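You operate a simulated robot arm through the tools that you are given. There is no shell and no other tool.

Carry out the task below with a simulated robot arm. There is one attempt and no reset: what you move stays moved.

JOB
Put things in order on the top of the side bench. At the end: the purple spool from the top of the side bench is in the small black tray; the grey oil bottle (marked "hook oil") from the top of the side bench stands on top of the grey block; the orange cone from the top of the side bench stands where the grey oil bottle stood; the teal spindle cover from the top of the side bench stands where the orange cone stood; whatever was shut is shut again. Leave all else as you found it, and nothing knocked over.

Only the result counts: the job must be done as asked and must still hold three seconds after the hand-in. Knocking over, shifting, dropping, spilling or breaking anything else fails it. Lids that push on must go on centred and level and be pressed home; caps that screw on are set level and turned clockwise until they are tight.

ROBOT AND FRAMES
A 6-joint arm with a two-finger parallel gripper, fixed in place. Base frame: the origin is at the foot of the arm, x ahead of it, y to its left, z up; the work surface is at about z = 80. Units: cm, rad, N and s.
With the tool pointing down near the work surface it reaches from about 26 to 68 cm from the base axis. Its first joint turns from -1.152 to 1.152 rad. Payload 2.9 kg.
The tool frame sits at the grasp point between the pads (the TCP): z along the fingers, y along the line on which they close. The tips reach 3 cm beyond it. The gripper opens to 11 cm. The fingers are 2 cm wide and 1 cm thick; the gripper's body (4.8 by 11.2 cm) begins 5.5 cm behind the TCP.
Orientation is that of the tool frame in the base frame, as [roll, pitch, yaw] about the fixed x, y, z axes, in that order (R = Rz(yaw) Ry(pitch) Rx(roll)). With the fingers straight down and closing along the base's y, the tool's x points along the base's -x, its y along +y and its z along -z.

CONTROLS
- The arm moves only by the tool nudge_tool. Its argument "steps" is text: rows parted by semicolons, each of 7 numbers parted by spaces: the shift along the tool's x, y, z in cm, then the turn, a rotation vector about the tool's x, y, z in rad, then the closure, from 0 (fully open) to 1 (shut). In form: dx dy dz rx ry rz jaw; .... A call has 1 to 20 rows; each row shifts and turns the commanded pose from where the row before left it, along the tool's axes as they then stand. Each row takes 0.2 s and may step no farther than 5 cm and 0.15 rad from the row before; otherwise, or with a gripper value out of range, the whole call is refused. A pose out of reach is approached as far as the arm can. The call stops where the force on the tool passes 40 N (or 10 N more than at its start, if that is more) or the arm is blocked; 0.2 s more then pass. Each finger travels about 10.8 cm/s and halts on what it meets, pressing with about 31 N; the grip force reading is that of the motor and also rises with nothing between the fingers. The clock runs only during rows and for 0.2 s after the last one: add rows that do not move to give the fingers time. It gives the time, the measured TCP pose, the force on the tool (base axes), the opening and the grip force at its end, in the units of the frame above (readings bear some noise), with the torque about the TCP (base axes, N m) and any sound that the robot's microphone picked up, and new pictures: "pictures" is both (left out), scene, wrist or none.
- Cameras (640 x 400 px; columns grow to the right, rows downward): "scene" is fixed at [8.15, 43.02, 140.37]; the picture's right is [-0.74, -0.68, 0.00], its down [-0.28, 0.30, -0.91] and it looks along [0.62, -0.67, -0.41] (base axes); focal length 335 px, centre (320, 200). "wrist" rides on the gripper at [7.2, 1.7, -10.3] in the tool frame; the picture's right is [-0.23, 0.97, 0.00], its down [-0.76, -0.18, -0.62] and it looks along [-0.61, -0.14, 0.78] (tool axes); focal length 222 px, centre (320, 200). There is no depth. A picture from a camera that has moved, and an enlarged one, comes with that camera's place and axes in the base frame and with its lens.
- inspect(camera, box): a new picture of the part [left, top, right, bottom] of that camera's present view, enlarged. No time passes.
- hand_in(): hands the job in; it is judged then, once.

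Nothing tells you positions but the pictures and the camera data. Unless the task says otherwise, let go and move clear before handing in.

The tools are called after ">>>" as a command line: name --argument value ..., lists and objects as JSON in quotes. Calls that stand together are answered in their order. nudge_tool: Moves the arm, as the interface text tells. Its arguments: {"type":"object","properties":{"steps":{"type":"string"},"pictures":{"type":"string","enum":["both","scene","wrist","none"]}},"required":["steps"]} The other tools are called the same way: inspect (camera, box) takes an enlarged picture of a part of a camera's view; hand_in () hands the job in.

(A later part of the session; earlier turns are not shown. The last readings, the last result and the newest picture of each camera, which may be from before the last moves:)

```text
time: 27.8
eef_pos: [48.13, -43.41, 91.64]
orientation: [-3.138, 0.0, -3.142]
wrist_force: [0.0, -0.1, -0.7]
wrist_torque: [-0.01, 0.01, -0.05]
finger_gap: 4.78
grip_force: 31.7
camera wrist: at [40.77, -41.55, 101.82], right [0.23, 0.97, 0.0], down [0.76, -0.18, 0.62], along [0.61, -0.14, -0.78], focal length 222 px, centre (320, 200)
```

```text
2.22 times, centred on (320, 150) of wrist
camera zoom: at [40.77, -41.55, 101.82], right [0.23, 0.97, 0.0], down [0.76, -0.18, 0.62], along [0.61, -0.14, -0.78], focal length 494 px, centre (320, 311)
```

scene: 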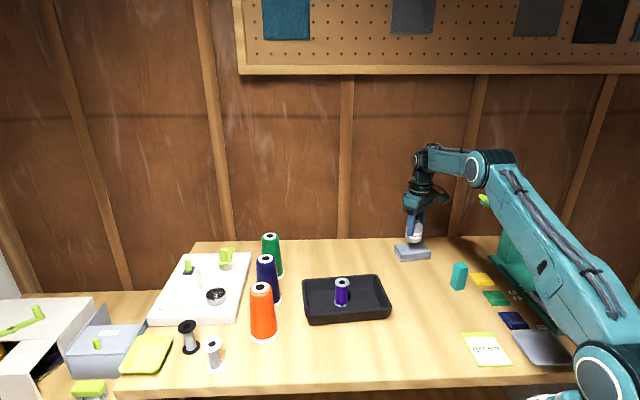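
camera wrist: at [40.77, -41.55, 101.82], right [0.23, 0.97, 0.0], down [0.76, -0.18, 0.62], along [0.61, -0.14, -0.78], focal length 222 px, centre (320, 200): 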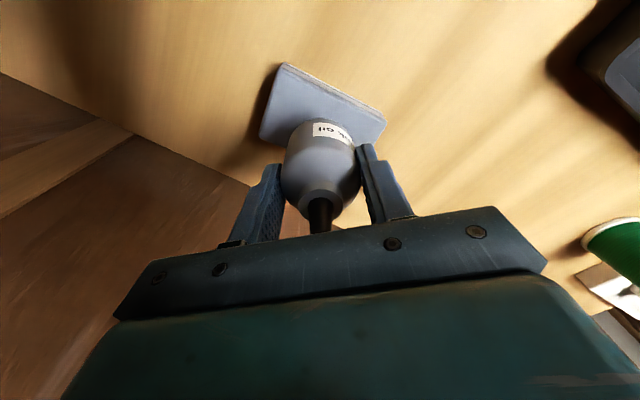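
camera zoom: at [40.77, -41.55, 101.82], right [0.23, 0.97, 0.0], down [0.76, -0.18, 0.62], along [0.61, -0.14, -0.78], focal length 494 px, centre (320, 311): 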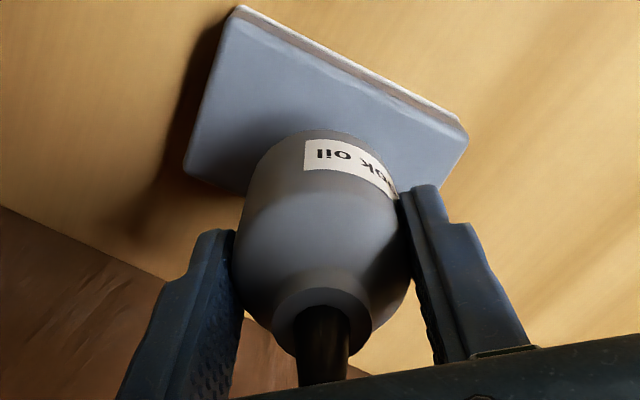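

The bottle is centred over the block within a few mm. I lower it to just above, then in small steps until contact.

>>> nudge_tool --steps "0 0.1 1.5 0 0 0 1;0 0 1.2 0 0 0 1;0 0 0 0 0 0 1;0 0 0 0 0 0 1" --pictures "both"

>>> inspect --camera "scene" --box '[380, 220, 460, 270]'

```text
time: 28.8
eef_pos: [48.1, -43.16, 88.96]
orientation: [-3.14, -0.001, -3.141]
wrist_force: [-0.9, -0.4, -0.4]
wrist_torque: [-0.01, -0.01, -0.02]
finger_gap: 4.77
grip_force: 31.2
camera wrist: at [40.77, -41.45, 99.12], right [0.23, 0.97, 0.0], down [0.76, -0.18, 0.62], along [0.61, -0.14, -0.78], focal length 222 px, centre (320, 200)
```

scene: 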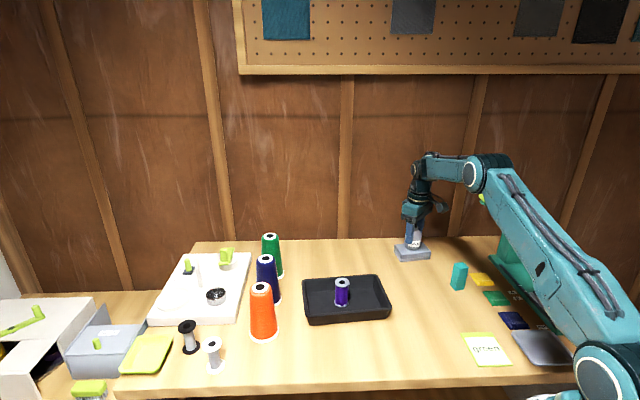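
wrist: 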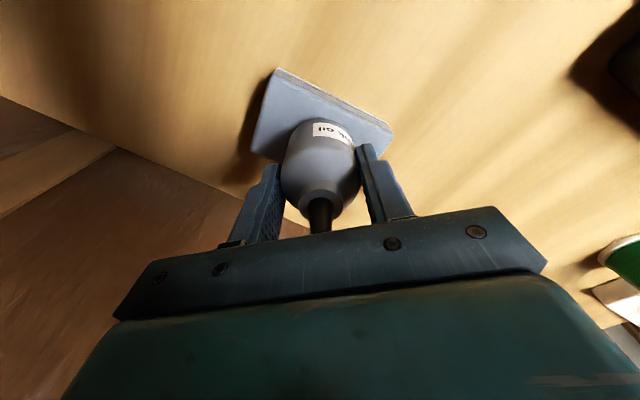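

```text
8.00 times, centred on (420, 245) of scene
camera zoom: at [8.15, 43.02, 140.37], right [-0.74, -0.68, 0.0], down [-0.28, 0.3, -0.91], along [0.62, -0.67, -0.41], focal length 2682 px, centre (-480, -160)
```

zoom: 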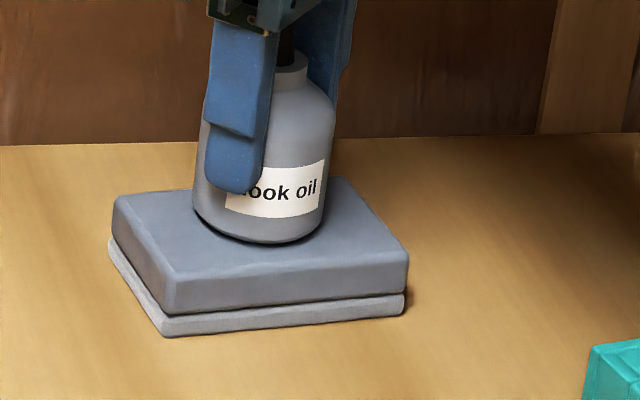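

Close to contact and near the block's middle. I nudge about 2 mm toward the front and lower in small steps.

>>> nudge_tool --steps "0.15 0.15 0 0 0 0 1;0 0 0.15 0 0 0 1;0 0 0.1 0 0 0 1;0 0 0 0 0 0 1" --pictures "none"

```text
time: 29.8
eef_pos: [47.88, -43.12, 88.62]
orientation: [-3.14, 0.0, 3.141]
wrist_force: [0.3, 0.3, 1.3]
wrist_torque: [0.07, 0.02, -0.04]
finger_gap: 4.79
grip_force: 31.2
```

>>> nudge_tool --steps "0 0 0.1 0 0 0 1;0 0 0.08 0 0 0 1;0 0 0 0 0 0 1" --pictures "none"

```text
time: 30.6
eef_pos: [48.09, -43.05, 88.61]
orientation: [-3.135, 0.002, 3.141]
wrist_force: [-3.9, -1.3, 17.4]
wrist_torque: [0.06, 0.22, -0.01]
finger_gap: 4.79
grip_force: 30.7
```

Contact at about 17 N. I ease up a hair, open, and rise straight up.

>>> nudge_tool --steps "0 0 -0.08 0 0 0 1;0 0 0 0 0 0 0.5;0 0 0 0 0 0 0.3;0 0 0 0 0 0 0.2;0 0 -2 0 0 0 0.2;0 0 -4 0 0 0 0.2;0 0 -4 0 0 0 0.2;0 0 -3 0 0 0 0.2;0 0 0 0 0 0 0.2" --pictures "both"

>>> inspect --camera "scene" --box '[380, 220, 460, 270]'

>>> inspect --camera "wrist" --box '[200, 40, 440, 200]'

```text
time: 32.6
eef_pos: [47.91, -43.01, 101.51]
orientation: [-3.14, -0.001, 3.141]
wrist_force: [-0.7, 0.7, 0.4]
wrist_torque: [0.0, 0.0, -0.02]
finger_gap: 8.79
grip_force: 0.0
camera wrist: at [40.57, -41.34, 111.76], right [0.23, 0.97, 0.0], down [0.76, -0.18, 0.62], along [0.61, -0.14, -0.78], focal length 222 px, centre (320, 200)
```

scene: 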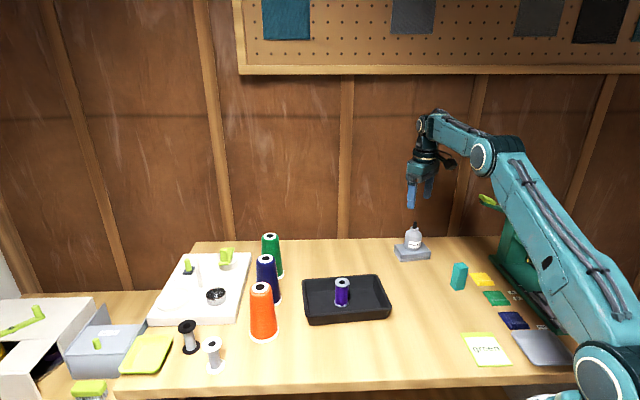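
wrist: 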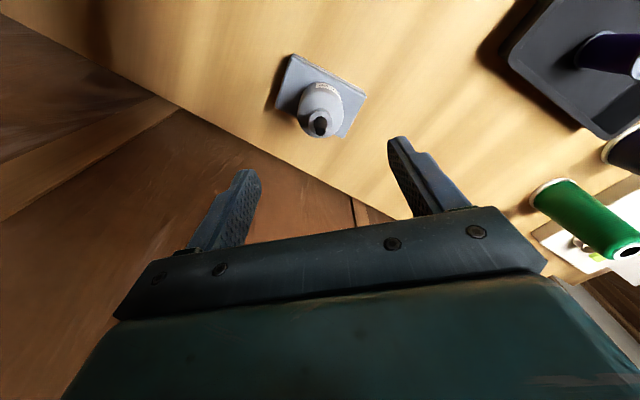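

```text
8.00 times, centred on (420, 245) of scene
camera zoom: at [8.15, 43.02, 140.37], right [-0.74, -0.68, 0.0], down [-0.28, 0.3, -0.91], along [0.62, -0.67, -0.41], focal length 2682 px, centre (-480, -160)
```

zoom: 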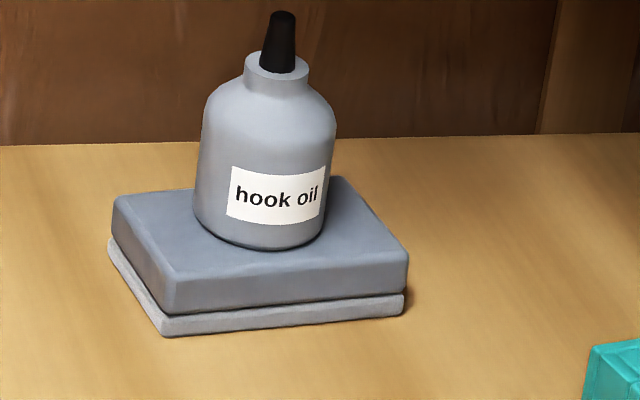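

```text
2.50 times, centred on (320, 120) of wrist
camera zoom: at [40.57, -41.34, 111.76], right [0.23, 0.97, 0.0], down [0.76, -0.18, 0.62], along [0.61, -0.14, -0.78], focal length 555 px, centre (320, 400)
```

zoom: 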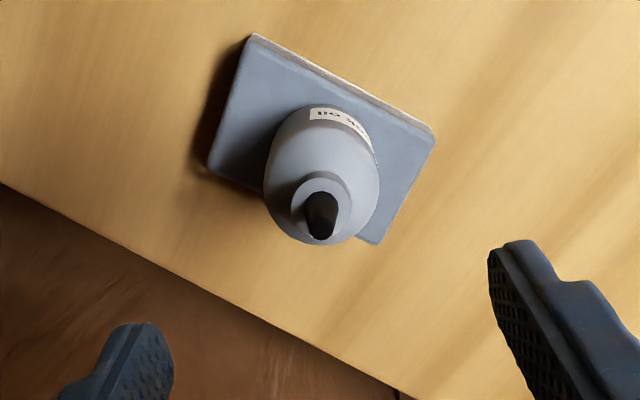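

The bottle stands on the block. Next I go over the orange cone at about (57.5, 9) at height, to locate it exactly.

>>> nudge_tool --steps "0 0 -3.5 0 0 0 0;0 0 -3 0 0 0 0;-0.7 4 0 0 0 0 0;-0.7 4 0 0 0 0 0;-0.7 4 0 0 0 0 0;-0.7 4 0 0 0 0 0;-0.7 4 0 0 0 0 0;-0.7 4 0 0 0 0 0;-0.7 4 0 0 0 0 0;-0.7 4 0 0 0 0 0;-0.7 4 0 0 0 0 0;-0.7 4 0 0 0 0 0;-0.7 4 0 0 0 0 0;-0.7 4 0 0 0 0 0;-0.7 4 0 0 0 0 0;0 0 0 0 0 0 0;0 0 0 0 0 0 0" --pictures "both"

>>> inspect --camera "wrist" --box '[220, 40, 440, 200]'

>>> inspect --camera "scene" --box '[220, 260, 320, 350]'

```text
time: 36.2
eef_pos: [56.8, 9.01, 107.79]
orientation: [-3.14, -0.001, 3.141]
wrist_force: [0.2, -0.2, 1.1]
wrist_torque: [0.02, -0.02, -0.02]
finger_gap: 10.98
grip_force: 0.0
camera wrist: at [49.45, 10.7, 118.1], right [0.23, 0.97, 0.0], down [0.76, -0.18, 0.62], along [0.61, -0.14, -0.78], focal length 222 px, centre (320, 200)
```

scene: 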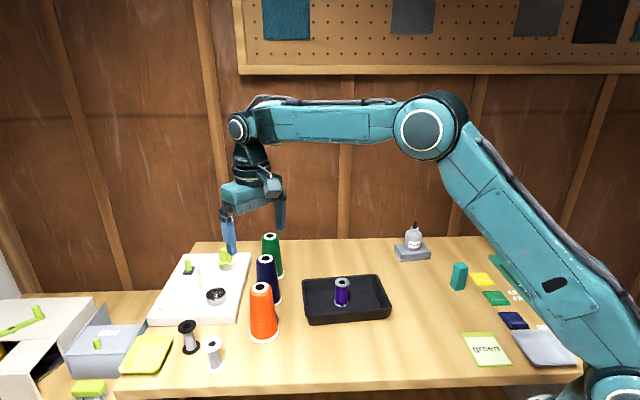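
wrist: 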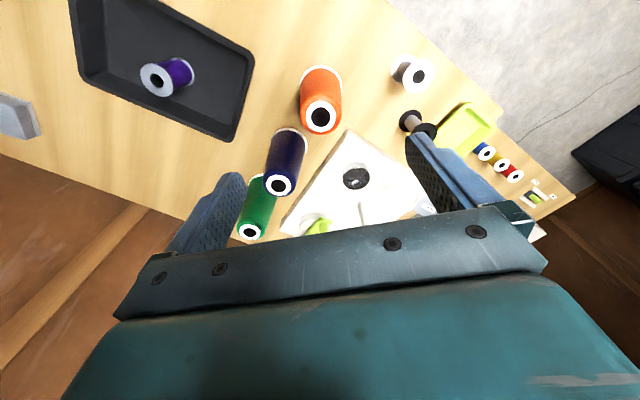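

```text
2.50 times, centred on (330, 120) of wrist
camera zoom: at [49.45, 10.7, 118.1], right [0.23, 0.97, 0.0], down [0.76, -0.18, 0.62], along [0.61, -0.14, -0.78], focal length 555 px, centre (295, 400)
```

zoom: 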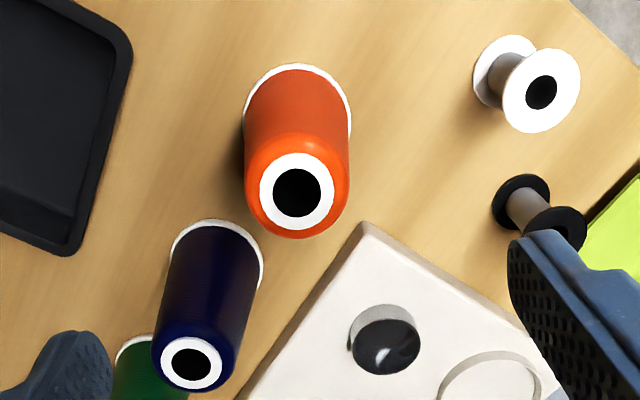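

```text
4.44 times, centred on (270, 305) of scene
camera zoom: at [8.15, 43.02, 140.37], right [-0.74, -0.68, 0.0], down [-0.28, 0.3, -0.91], along [0.62, -0.67, -0.41], focal length 1490 px, centre (542, -267)
```

zoom: 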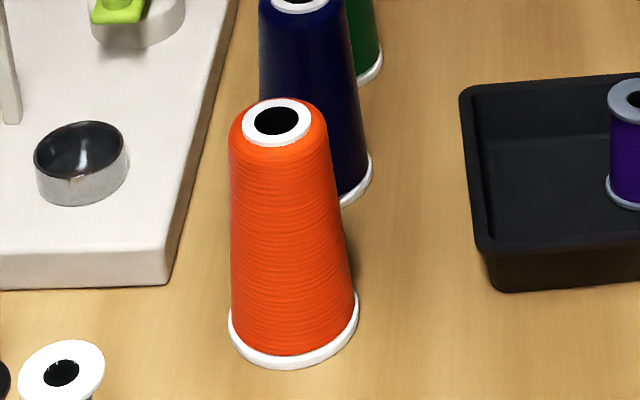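

The cone centre is (57.5, 9.0), top near z 93.4, with neighbours clear of the fingers' path. I centre and descend to TCP z≈89.2.

>>> nudge_tool --steps "-0.65 0 0 0 0 0 0;0 0 4 0 0 0 0;0 0 4 0 0 0 0;0 0 4 0 0 0 0;0 0 3 0 0 0 0;0 0 2 0 0 0 0;0 0 1.6 0 0 0 0;0 0 0 0 0 0 0;0 0 0 0 0 0 0" --pictures "both"

>>> inspect --camera "wrist" --box '[220, 100, 440, 260]'

>>> inspect --camera "scene" --box '[210, 240, 320, 350]'

```text
time: 38.2
eef_pos: [57.58, 8.95, 89.24]
orientation: [-3.14, 0.001, -3.141]
wrist_force: [-0.6, 0.4, 0.6]
wrist_torque: [-0.02, -0.01, -0.02]
finger_gap: 11.0
grip_force: 0.1
camera wrist: at [50.22, 10.68, 99.51], right [0.23, 0.97, 0.0], down [0.76, -0.18, 0.62], along [0.61, -0.14, -0.78], focal length 222 px, centre (320, 200)
```

scene: 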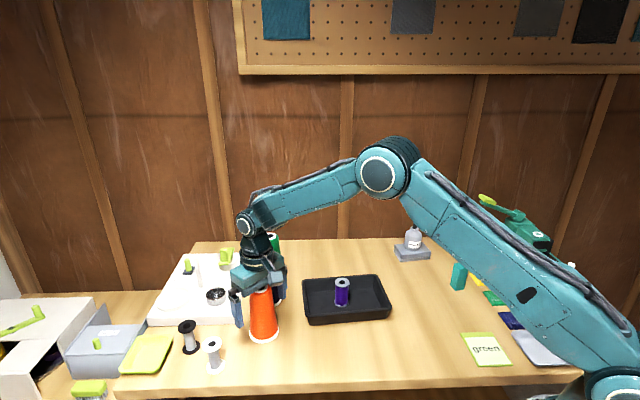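
wrist: 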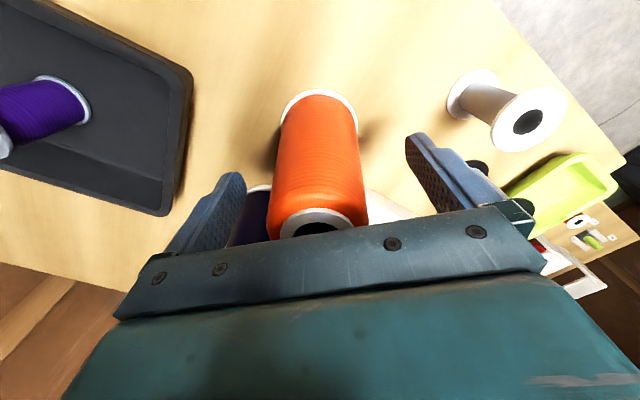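

```text
2.50 times, centred on (330, 180) of wrist
camera zoom: at [50.22, 10.68, 99.51], right [0.23, 0.97, 0.0], down [0.76, -0.18, 0.62], along [0.61, -0.14, -0.78], focal length 555 px, centre (295, 250)
```

zoom: 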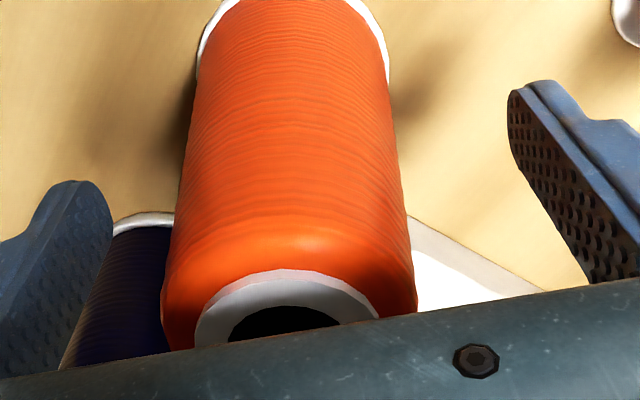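

```text
3.64 times, centred on (265, 295) of scene
camera zoom: at [8.15, 43.02, 140.37], right [-0.74, -0.68, 0.0], down [-0.28, 0.3, -0.91], along [0.62, -0.67, -0.41], focal length 1219 px, centre (520, -146)
```

zoom: 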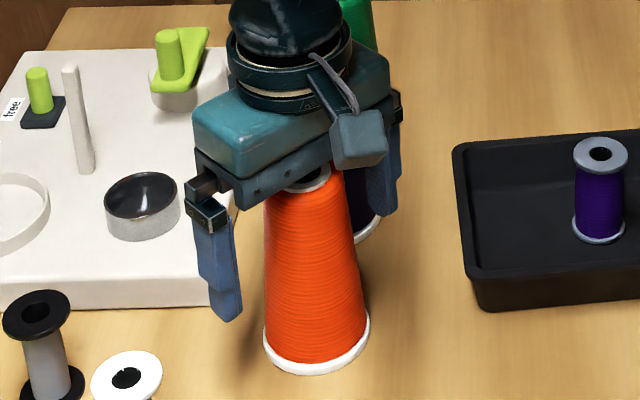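

The cone sits centred between the fingers. I close on it.

>>> nudge_tool --steps "0 0.05 0 0 0 0 0.2;0 0 0 0 0 0 0.35;0 0 0 0 0 0 0.5;0 0 0 0 0 0 0.7;0 0 0 0 0 0 1;0 0 0 0 0 0 1" --pictures "both"

>>> inspect --camera "wrist" --box '[220, 70, 440, 250]'

>>> inspect --camera "scene" --box '[210, 240, 320, 350]'

```text
time: 39.6
eef_pos: [57.59, 8.86, 89.34]
orientation: [-3.14, 0.0, 3.141]
wrist_force: [-1.4, -1.6, 1.8]
wrist_torque: [-0.05, 0.01, 0.03]
finger_gap: 5.55
grip_force: 31.0
camera wrist: at [50.24, 10.68, 99.56], right [0.23, 0.97, 0.0], down [0.76, -0.18, 0.62], along [0.61, -0.14, -0.78], focal length 222 px, centre (320, 200)
```

scene: 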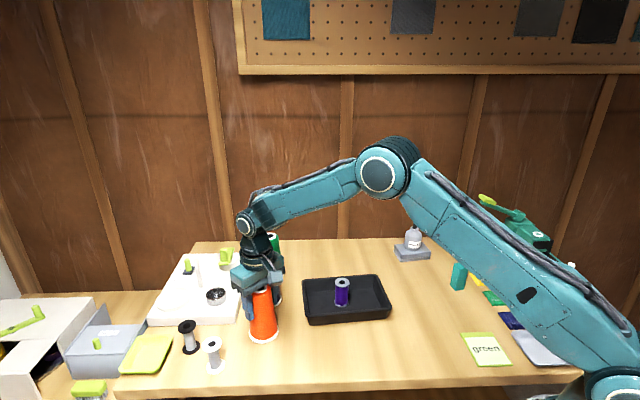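
wrist: 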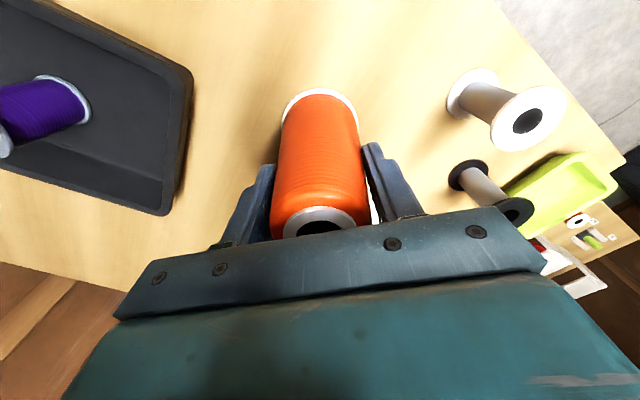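

```text
2.22 times, centred on (330, 160) of wrist
camera zoom: at [50.24, 10.68, 99.56], right [0.23, 0.97, 0.0], down [0.76, -0.18, 0.62], along [0.61, -0.14, -0.78], focal length 494 px, centre (298, 289)
```

zoom: 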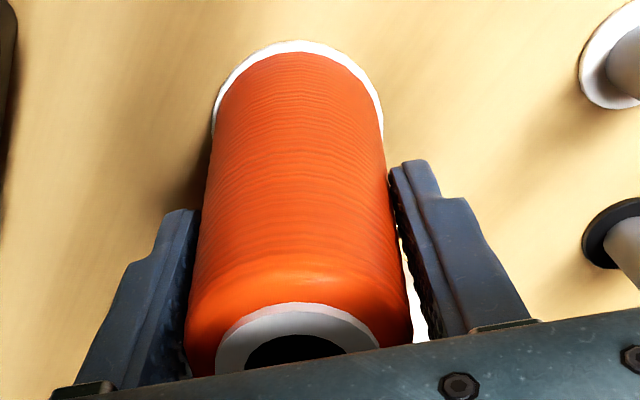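

```text
3.64 times, centred on (265, 295) of scene
camera zoom: at [8.14, 43.01, 140.37], right [-0.74, -0.68, 0.0], down [-0.28, 0.3, -0.91], along [0.62, -0.67, -0.41], focal length 1219 px, centre (520, -146)
```

zoom: 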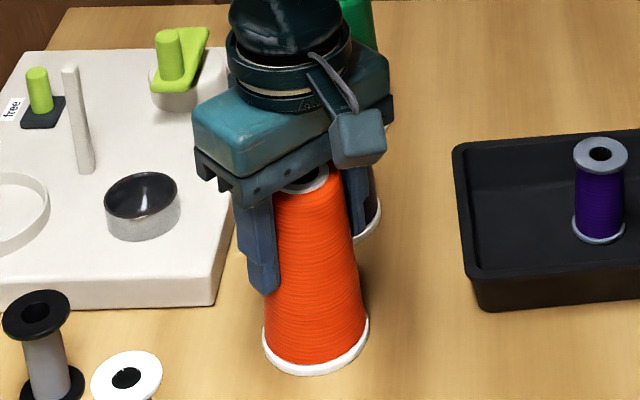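

Held at 5.55 cm with the base unmoved. I lift gently by 1 cm first and check that it holds.

>>> nudge_tool --steps "0 0 -0.3 0 0 0 1;0 0 -0.7 0 0 0 1;0 0 0 0 0 0 1;0 0 0 0 0 0 1" --pictures "both"

>>> inspect --camera "scene" --box '[210, 240, 320, 350]'

```text
time: 40.6
eef_pos: [57.59, 8.86, 90.32]
orientation: [-3.14, 0.001, -3.14]
wrist_force: [-0.7, -0.5, -1.4]
wrist_torque: [0.02, 0.01, 0.01]
finger_gap: 5.51
grip_force: 31.2
camera wrist: at [50.27, 10.62, 100.54], right [0.23, 0.97, 0.0], down [0.76, -0.18, 0.62], along [0.61, -0.14, -0.78], focal length 222 px, centre (320, 200)
```

scene: 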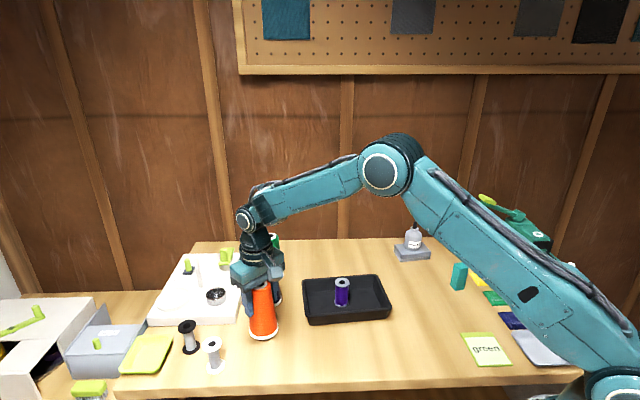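
wrist: 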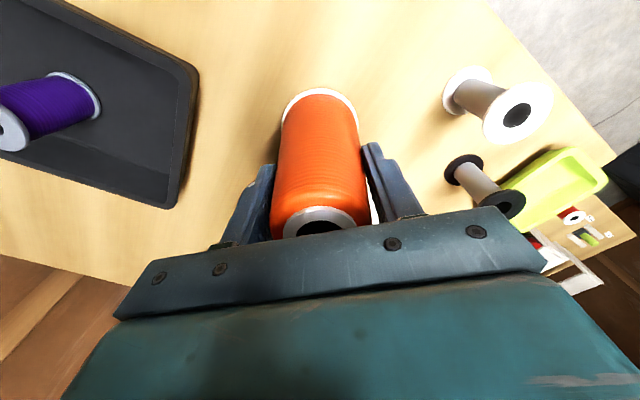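

```text
3.64 times, centred on (265, 295) of scene
camera zoom: at [8.15, 43.02, 140.37], right [-0.74, -0.68, 0.0], down [-0.28, 0.3, -0.91], along [0.62, -0.67, -0.41], focal length 1219 px, centre (520, -146)
```

zoom: 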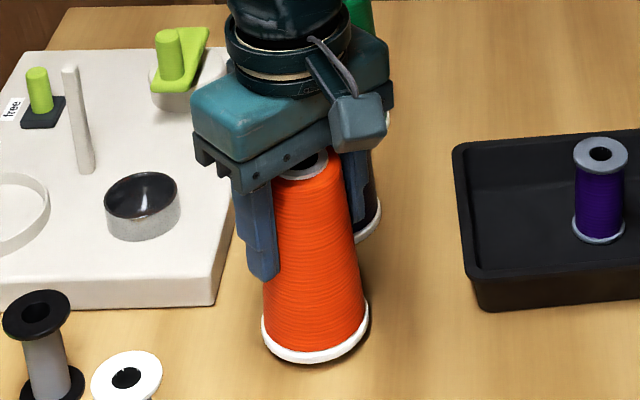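

It holds steady. I lift it well clear of everything.

>>> nudge_tool --steps "0 0 -1 0 0 0 1;0 0 -2 0 0 0 1;0 0 -2.5 0 0 0 1;0 0 -2.5 0 0 0 1;0 0 -2.5 0 0 0 1;0 0 -2.5 0 0 0 1;0 0 -2 0 0 0 1;0 0 -1 0 0 0 1;0 0 0 0 0 0 1;0 0 0 0 0 0 1" --pictures "both"

```text
time: 42.8
eef_pos: [57.56, 9.13, 106.4]
orientation: [-3.14, 0.0, -3.141]
wrist_force: [0.5, -0.3, -1.3]
wrist_torque: [0.01, -0.01, 0.01]
finger_gap: 5.5
grip_force: 31.0
camera wrist: at [50.34, 10.78, 116.59], right [0.23, 0.97, 0.0], down [0.76, -0.18, 0.62], along [0.61, -0.14, -0.78], focal length 222 px, centre (320, 200)
```

scene: 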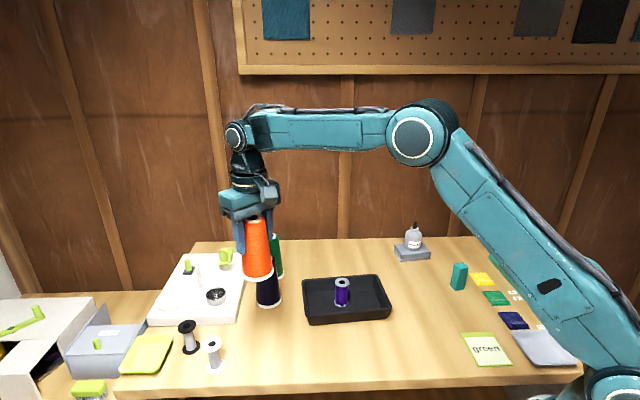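
wrist: 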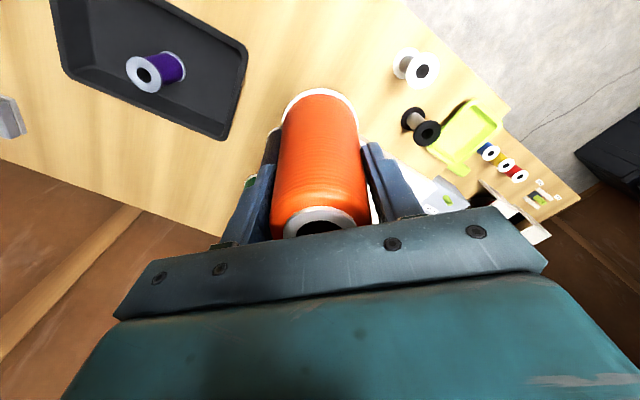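

The cone is clear. I carry it slowly across to above the bottle's old place at (55.0, -30.4).

>>> nudge_tool --steps "0.1 -1.4 0 0 0 0 1;0.2 -2.5 0 0 0 0 1;0.2 -3 0 0 0 0 1;0.2 -3 0 0 0 0 1;0.2 -3 0 0 0 0 1;0.2 -3 0 0 0 0 1;0.2 -3 0 0 0 0 1;0.2 -3 0 0 0 0 1;0.2 -3 0 0 0 0 1;0.2 -3 0 0 0 0 1;0.2 -3 0 0 0 0 1;0.2 -3 0 0 0 0 1;0.15 -2.5 0 0 0 0 1;0.1 -2 0 0 0 0 1;0 -1 0 0 0 0 1;0 0 0 0 0 0 1;0 0 0 0 0 0 1" --pictures "both"

```text
time: 46.4
eef_pos: [54.98, -30.39, 106.41]
orientation: [-3.141, 0.001, -3.141]
wrist_force: [-0.6, -1.0, -1.4]
wrist_torque: [0.0, 0.01, -0.01]
finger_gap: 5.48
grip_force: 31.2
camera wrist: at [47.67, -28.67, 116.6], right [0.23, 0.97, 0.0], down [0.76, -0.18, 0.62], along [0.61, -0.14, -0.78], focal length 222 px, centre (320, 200)
```

scene: 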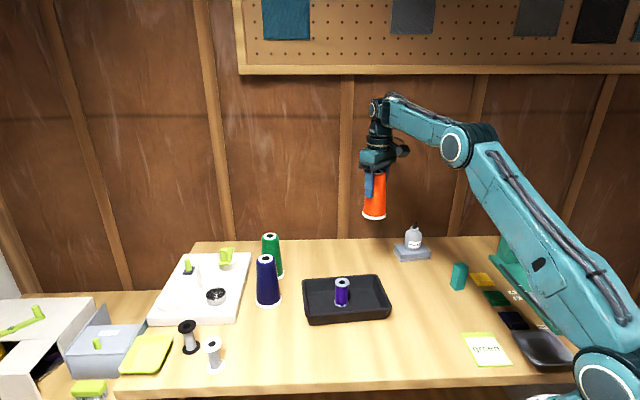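
wrist: 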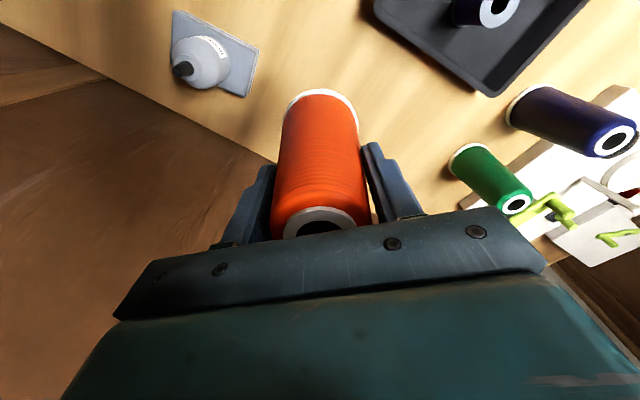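

Above the target spot. I descend to about 1.2 cm above the bench and check before touching down.

>>> nudge_tool --steps "0 0 1.5 0 0 0 1;0 0 3 0 0 0 1;0 0 3 0 0 0 1;0 0 3 0 0 0 1;0 0 2.5 0 0 0 1;0 0 1.5 0 0 0 1;0 0 0.8 0 0 0 1;0 0 0 0 0 0 1;0 0 0 0 0 0 1" --pictures "both"

>>> inspect --camera "scene" --box '[330, 200, 440, 290]'

```text
time: 48.4
eef_pos: [55.2, -30.48, 91.04]
orientation: [-3.139, 0.001, 3.142]
wrist_force: [-1.1, 0.3, -2.5]
wrist_torque: [0.02, 0.02, 0.04]
finger_gap: 5.5
grip_force: 31.0
camera wrist: at [47.8, -28.71, 101.2], right [0.23, 0.97, 0.0], down [0.76, -0.18, 0.62], along [0.61, -0.14, -0.78], focal length 222 px, centre (320, 200)
```

scene: 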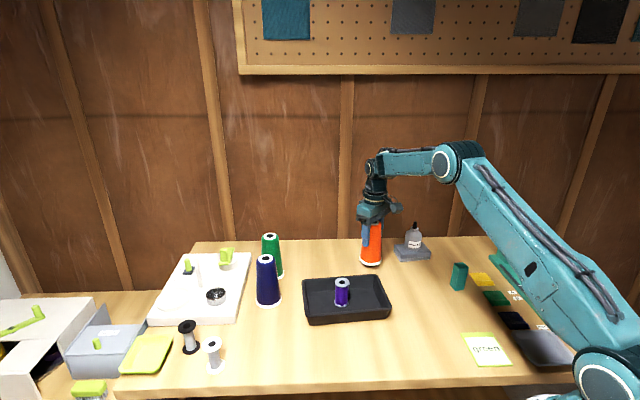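
wrist: 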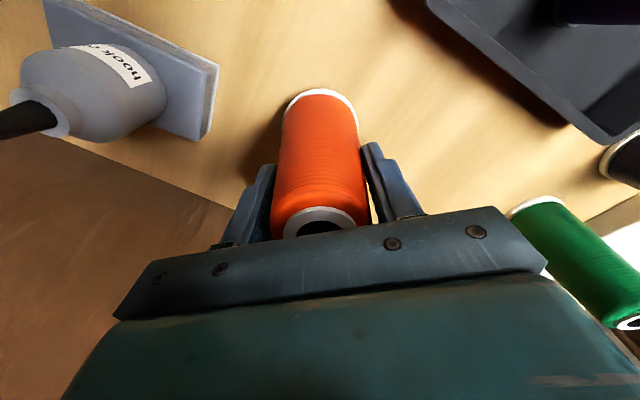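

```text
4.44 times, centred on (385, 245) of scene
camera zoom: at [8.15, 43.02, 140.37], right [-0.74, -0.68, 0.0], down [-0.28, 0.3, -0.91], along [0.62, -0.67, -0.41], focal length 1490 px, centre (31, 0)
```

zoom: 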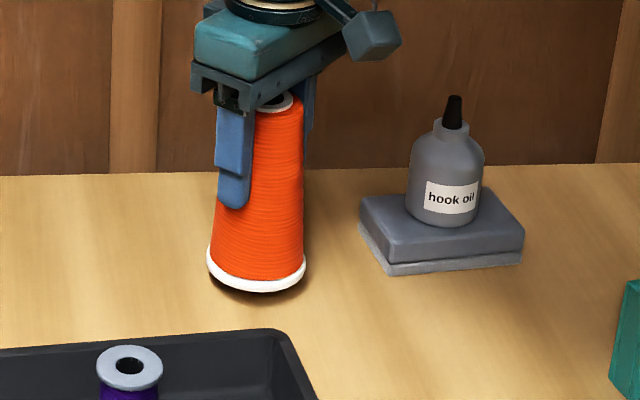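

The cone base lines up in the scene view with where the bottle stood (column 370.6 against 370.9). I lower the last bit in small steps.

>>> nudge_tool --steps "0 0 0.5 0 0 0 1;0 0 0.4 0 0 0 1;0 0 0.15 0 0 0 1;0 0 0 0 0 0 1" --pictures "none"

```text
time: 49.4
eef_pos: [55.17, -30.45, 89.88]
orientation: [-3.14, 0.0, -3.141]
wrist_force: [1.0, -0.1, -0.7]
wrist_torque: [0.0, 0.0, 0.0]
finger_gap: 5.47
grip_force: 31.2
```

>>> nudge_tool --steps "0 0 0.1 0 0 0 1;0 0 0.1 0 0 0 1;0 0 0 0 0 0 1" --pictures "none"

```text
time: 50.2
eef_pos: [55.23, -30.43, 89.65]
orientation: [-3.141, 0.001, 3.141]
wrist_force: [0.9, -0.2, -1.9]
wrist_torque: [-0.02, 0.01, -0.01]
finger_gap: 5.47
grip_force: 30.8
```

>>> nudge_tool --steps "0 0 0.1 0 0 0 1;0 0 0.08 0 0 0 1;0 0 0 0 0 0 1" --pictures "none"

```text
time: 51.0
eef_pos: [55.11, -30.39, 89.41]
orientation: [-3.14, 0.0, -3.14]
wrist_force: [-0.1, 0.1, -1.6]
wrist_torque: [0.02, 0.0, -0.02]
finger_gap: 5.48
grip_force: 30.7
```

>>> nudge_tool --steps "0 0 0.08 0 0 0 1;0 0 0.07 0 0 0 1;0 0 0 0 0 0 1" --pictures "scene"

>>> inspect --camera "scene" --box '[330, 200, 440, 290]'

```text
time: 51.8
eef_pos: [55.16, -30.36, 89.33]
orientation: [-3.141, 0.0, 3.141]
wrist_force: [-0.1, -0.7, -0.8]
wrist_torque: [0.0, -0.01, 0.01]
finger_gap: 5.46
grip_force: 30.3
```

scene: 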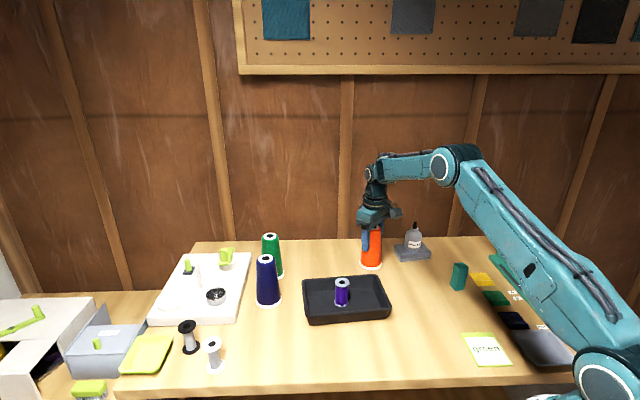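

```text
4.44 times, centred on (385, 245) of scene
camera zoom: at [8.15, 43.02, 140.37], right [-0.74, -0.68, 0.0], down [-0.28, 0.3, -0.91], along [0.62, -0.67, -0.41], focal length 1490 px, centre (31, 0)
```

zoom: 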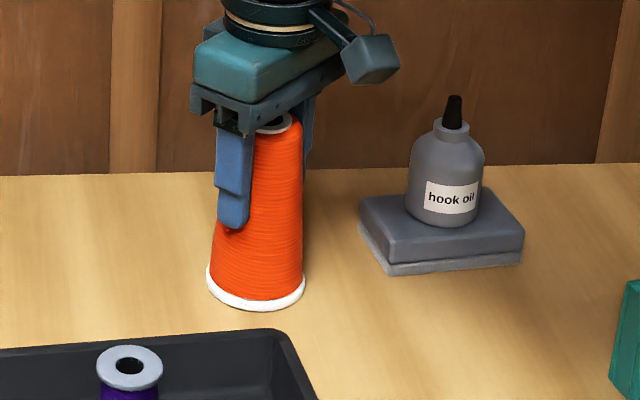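

Nearly there, with no contact force yet. One or two more small steps.

>>> nudge_tool --steps "0 0 0.07 0 0 0 1;0 0 0.07 0 0 0 1;0 0 0 0 0 0 1" --pictures "none"

```text
time: 52.6
eef_pos: [55.16, -30.37, 89.47]
orientation: [-3.14, -0.002, 3.14]
wrist_force: [-0.4, 0.3, -1.1]
wrist_torque: [0.04, -0.01, -0.02]
finger_gap: 5.45
grip_force: 31.4
```

>>> nudge_tool --steps "0 0 0.08 0 0 0 1;0 0 0.07 0 0 0 1;0 0 0 0 0 0 1" --pictures "scene"

>>> inspect --camera "scene" --box '[330, 240, 410, 290]'

```text
time: 53.4
eef_pos: [55.2, -30.39, 89.36]
orientation: [-3.139, 0.001, -3.139]
wrist_force: [-5.3, 5.4, 16.0]
wrist_torque: [0.95, 0.27, 0.27]
finger_gap: 5.46
grip_force: 30.7
```

scene: 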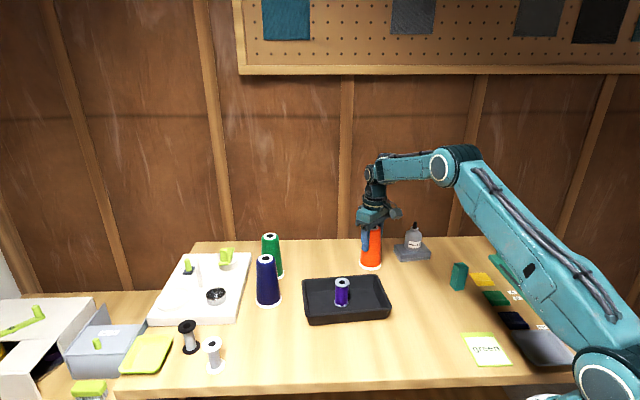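

```text
8.00 times, centred on (370, 265) of scene
camera zoom: at [8.11, 43.05, 140.36], right [-0.74, -0.68, 0.0], down [-0.28, 0.3, -0.91], along [0.62, -0.67, -0.41], focal length 2682 px, centre (-80, -320)
```

zoom: 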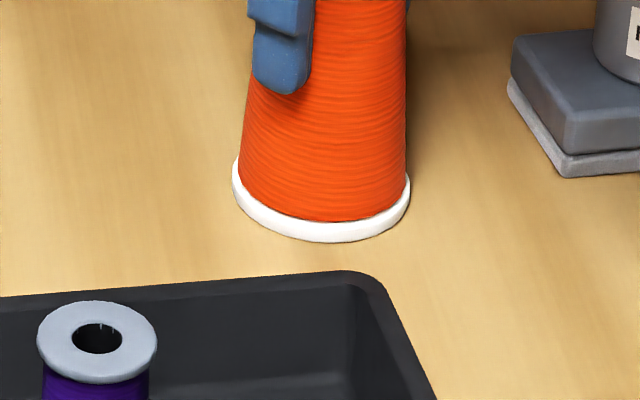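

Contact made, slightly on one edge. I ease off, open slowly, and rise clear.

>>> nudge_tool --steps "0 0 -0.06 0 0 0 1;0 0 0 0 0 0 0.46;0 0 0 0 0 0 0.4;0 0 0 0 0 0 0.25;0 0 0 0 0 0 0;0 0 0 0 0 0 0;0 0 0 0 0 0 0" --pictures "both"

>>> inspect --camera "scene" --box '[330, 200, 440, 290]'

```text
time: 55.0
eef_pos: [55.13, -30.4, 89.26]
orientation: [-3.139, 0.0, -3.141]
wrist_force: [-0.3, -0.4, -0.1]
wrist_torque: [-0.03, -0.01, -0.03]
finger_gap: 11.01
grip_force: 0.1
camera wrist: at [47.79, -28.74, 99.5], right [0.23, 0.97, 0.0], down [0.76, -0.18, 0.62], along [0.61, -0.14, -0.78], focal length 222 px, centre (320, 200)
```

scene: 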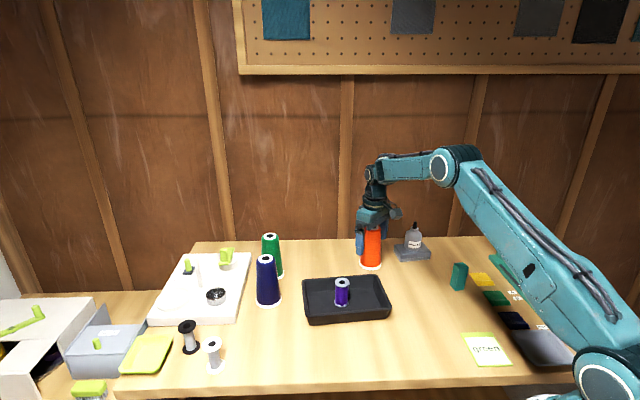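
wrist: 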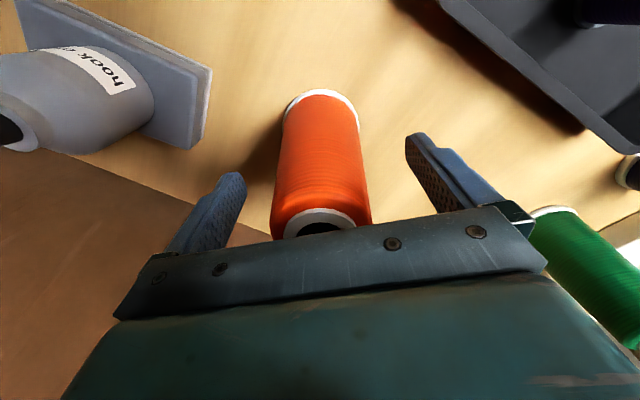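

```text
4.44 times, centred on (385, 245) of scene
camera zoom: at [8.15, 43.02, 140.37], right [-0.74, -0.68, 0.0], down [-0.28, 0.3, -0.91], along [0.62, -0.67, -0.41], focal length 1490 px, centre (31, 0)
```

zoom: 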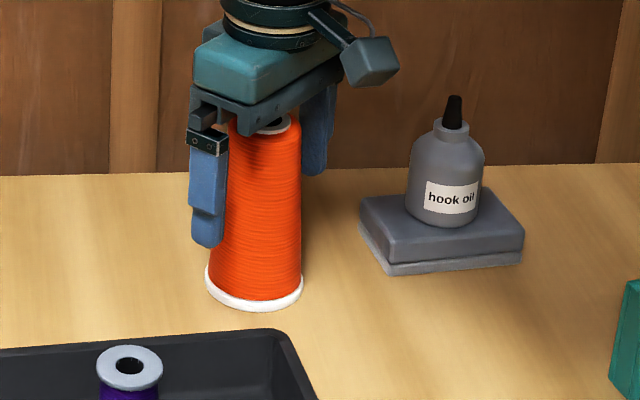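

The cone stands upright on the bottle's old spot. I rise clear and move over the teal cover near (31, -38.5).

>>> nudge_tool --steps "0 0 -2 0 0 0 0;0 0 -4 0 0 0 0;0 0 -4 0 0 0 0;0 0 -4 0 0 0 0;0 0 -3 0 0 0 0;4 -1.4 0 0 0 0 0;4 -1.4 0 0 0 0 0;4 -1.4 0 0 0 0 0;4 -1.4 0 0 0 0 0;4 -1.4 0 0 0 0 0;4 -1.2 0 0 0 0 0;0 0 3 0 0 0 0;0 0 3 0 0 0 0;0 0 0 0 0 0 0;0 0 0 0 0 0 0" --pictures "both"

>>> inspect --camera "wrist" --box '[240, 40, 400, 200]'

>>> inspect --camera "scene" --box '[420, 240, 500, 300]'

>>> inspect --camera "scene" --box '[340, 200, 450, 290]'

```text
time: 58.2
eef_pos: [31.16, -38.7, 100.39]
orientation: [-3.14, -0.001, -3.141]
wrist_force: [0.1, -0.2, 0.0]
wrist_torque: [-0.03, -0.01, 0.0]
finger_gap: 10.99
grip_force: 0.1
camera wrist: at [23.77, -36.9, 110.69], right [0.23, 0.97, 0.0], down [0.76, -0.18, 0.62], along [0.61, -0.14, -0.78], focal length 222 px, centre (320, 200)
```

scene: 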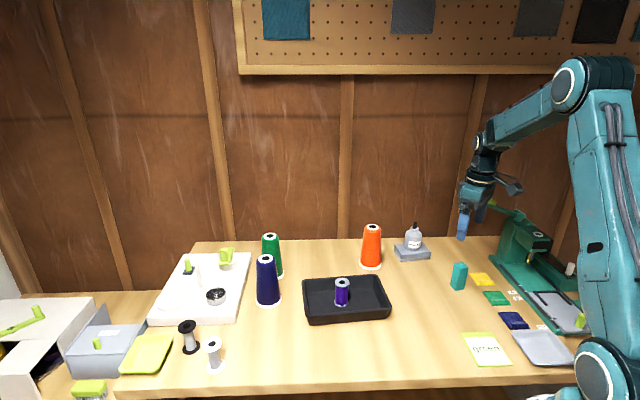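
wrist: 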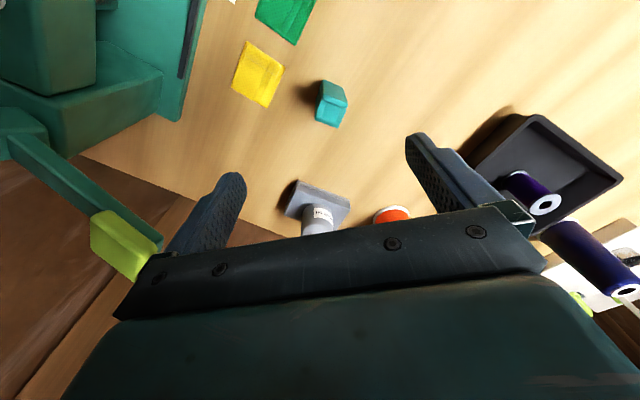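

```text
2.50 times, centred on (320, 120) of wrist
camera zoom: at [23.77, -36.9, 110.69], right [0.23, 0.97, 0.0], down [0.76, -0.18, 0.62], along [0.61, -0.14, -0.78], focal length 555 px, centre (320, 400)
```

zoom: 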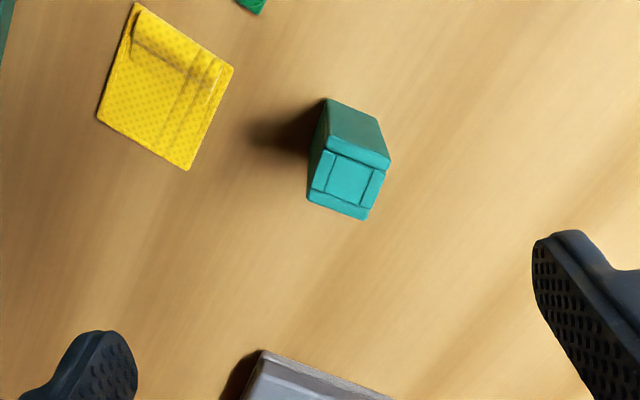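

```text
6.67 times, centred on (460, 270) of scene
camera zoom: at [8.15, 43.02, 140.37], right [-0.74, -0.68, 0.0], down [-0.28, 0.3, -0.91], along [0.62, -0.67, -0.41], focal length 2235 px, centre (-613, -267)
```

zoom: 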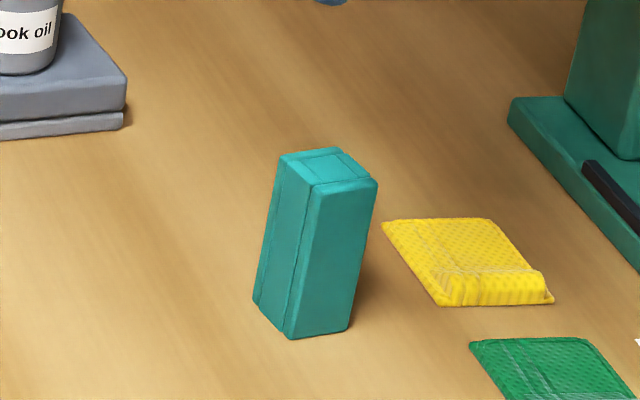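

```text
4.44 times, centred on (395, 245) of scene
camera zoom: at [8.15, 43.02, 140.37], right [-0.74, -0.68, 0.0], down [-0.28, 0.3, -0.91], along [0.62, -0.67, -0.41], focal length 1490 px, centre (-13, 0)
```

zoom: 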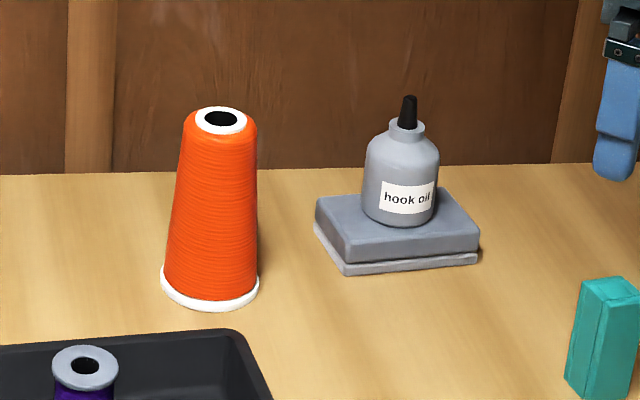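

The orange cone and the bottle stand well. The teal cover is a box about 2.8 × 2.4 × 7.4 cm at about (31.15, -37.5), turned roughly 31° from my closing axis, so I turn the gripper to match and view it again.

>>> nudge_tool --steps "0 1.2 0 0 0 0 0.3;0 0 0 0 0 0.135 0.4;0 0 0 0 0 0.135 0.4;0 0 0 0 0 0.135 0.4;0 0 0 0 0 0.135 0.4;0 0 3 0 0 0 0.4;0 0 0 0 0 0 0.4;0 0 0 0 0 0 0.4" --pictures "both"

>>> inspect --camera "wrist" --box '[240, 60, 400, 220]'

```text
time: 60.0
eef_pos: [31.06, -37.31, 97.33]
orientation: [-3.14, 0.002, 2.603]
wrist_force: [-0.8, 0.0, 0.2]
wrist_torque: [0.02, -0.01, 0.03]
finger_gap: 6.62
grip_force: 0.1
camera wrist: at [25.7, -32.16, 107.52], right [0.7, 0.72, 0.0], down [0.56, -0.54, 0.62], along [0.45, -0.43, -0.78], focal length 222 px, centre (320, 200)
```

scene: 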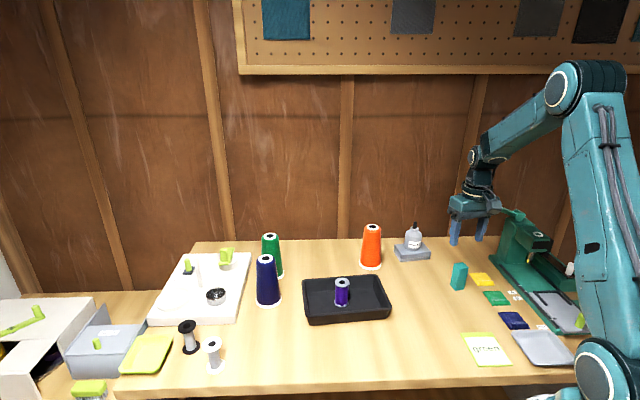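
wrist: 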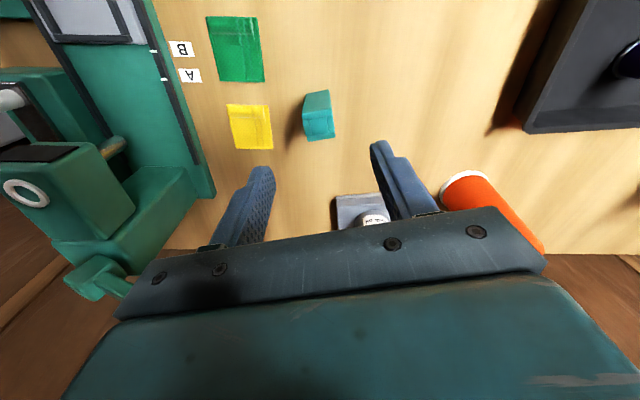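

```text
2.50 times, centred on (320, 140) of wrist
camera zoom: at [25.7, -32.16, 107.52], right [0.7, 0.72, 0.0], down [0.56, -0.54, 0.62], along [0.45, -0.43, -0.78], focal length 555 px, centre (320, 350)
```

zoom: 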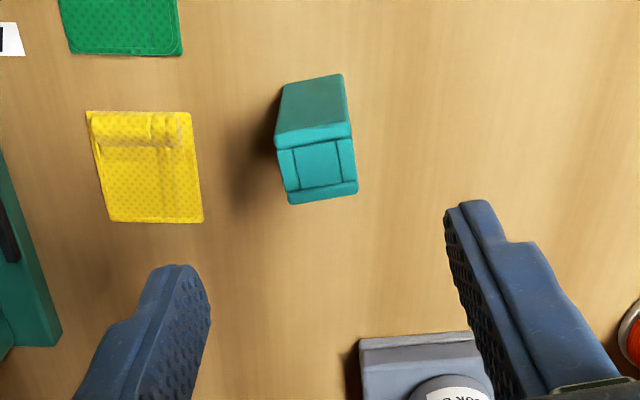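

The gripper is aligned with the box and centred on it within about a millimetre or two. I descend to TCP z≈84.3.

>>> nudge_tool --steps "0 0 4 0 0 0 0.4;0 0 4 0 0 0 0.4;0 0 3 0 0 0 0.4;0 0 2 0 0 0 0.4;0 0 0 0 0 0 0.4;0 0 0 0 0 0 0.4" --pictures "both"

>>> inspect --camera "wrist" --box '[220, 80, 440, 260]'

>>> inspect --camera "scene" --box '[420, 240, 500, 300]'

```text
time: 61.4
eef_pos: [31.09, -37.41, 84.19]
orientation: [-3.141, 0.003, 2.602]
wrist_force: [0.3, -0.3, 0.5]
wrist_torque: [-0.04, 0.02, 0.0]
finger_gap: 6.61
grip_force: 0.0
camera wrist: at [25.64, -32.24, 94.45], right [0.69, 0.72, 0.0], down [0.56, -0.54, 0.62], along [0.45, -0.43, -0.78], focal length 222 px, centre (320, 200)
```

scene: 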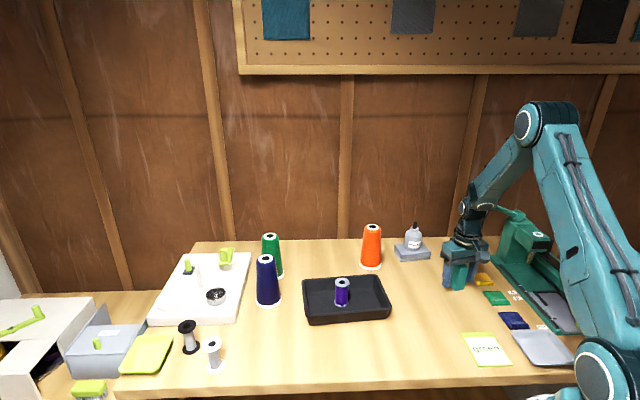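
wrist: 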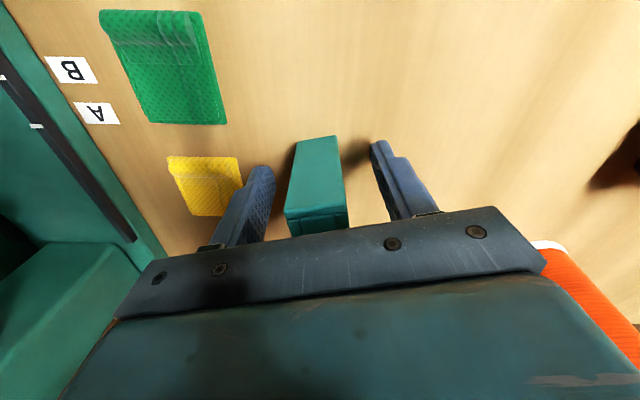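

```text
2.22 times, centred on (330, 170) of wrist
camera zoom: at [25.64, -32.24, 94.45], right [0.69, 0.72, 0.0], down [0.56, -0.54, 0.62], along [0.45, -0.43, -0.78], focal length 494 px, centre (298, 267)
```

zoom: 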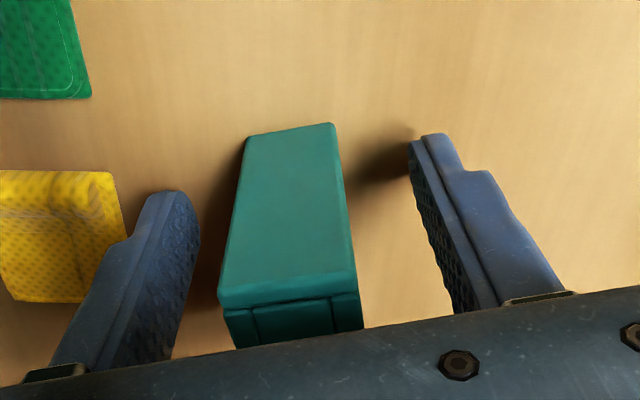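

```text
6.67 times, centred on (460, 270) of scene
camera zoom: at [8.15, 43.02, 140.37], right [-0.74, -0.68, 0.0], down [-0.28, 0.3, -0.91], along [0.62, -0.67, -0.41], focal length 2235 px, centre (-613, -267)
```

zoom: 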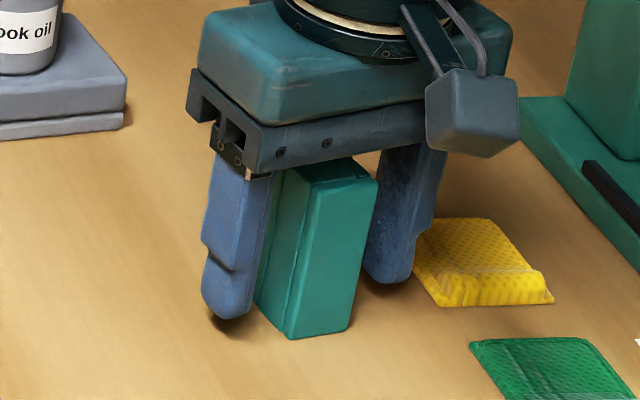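

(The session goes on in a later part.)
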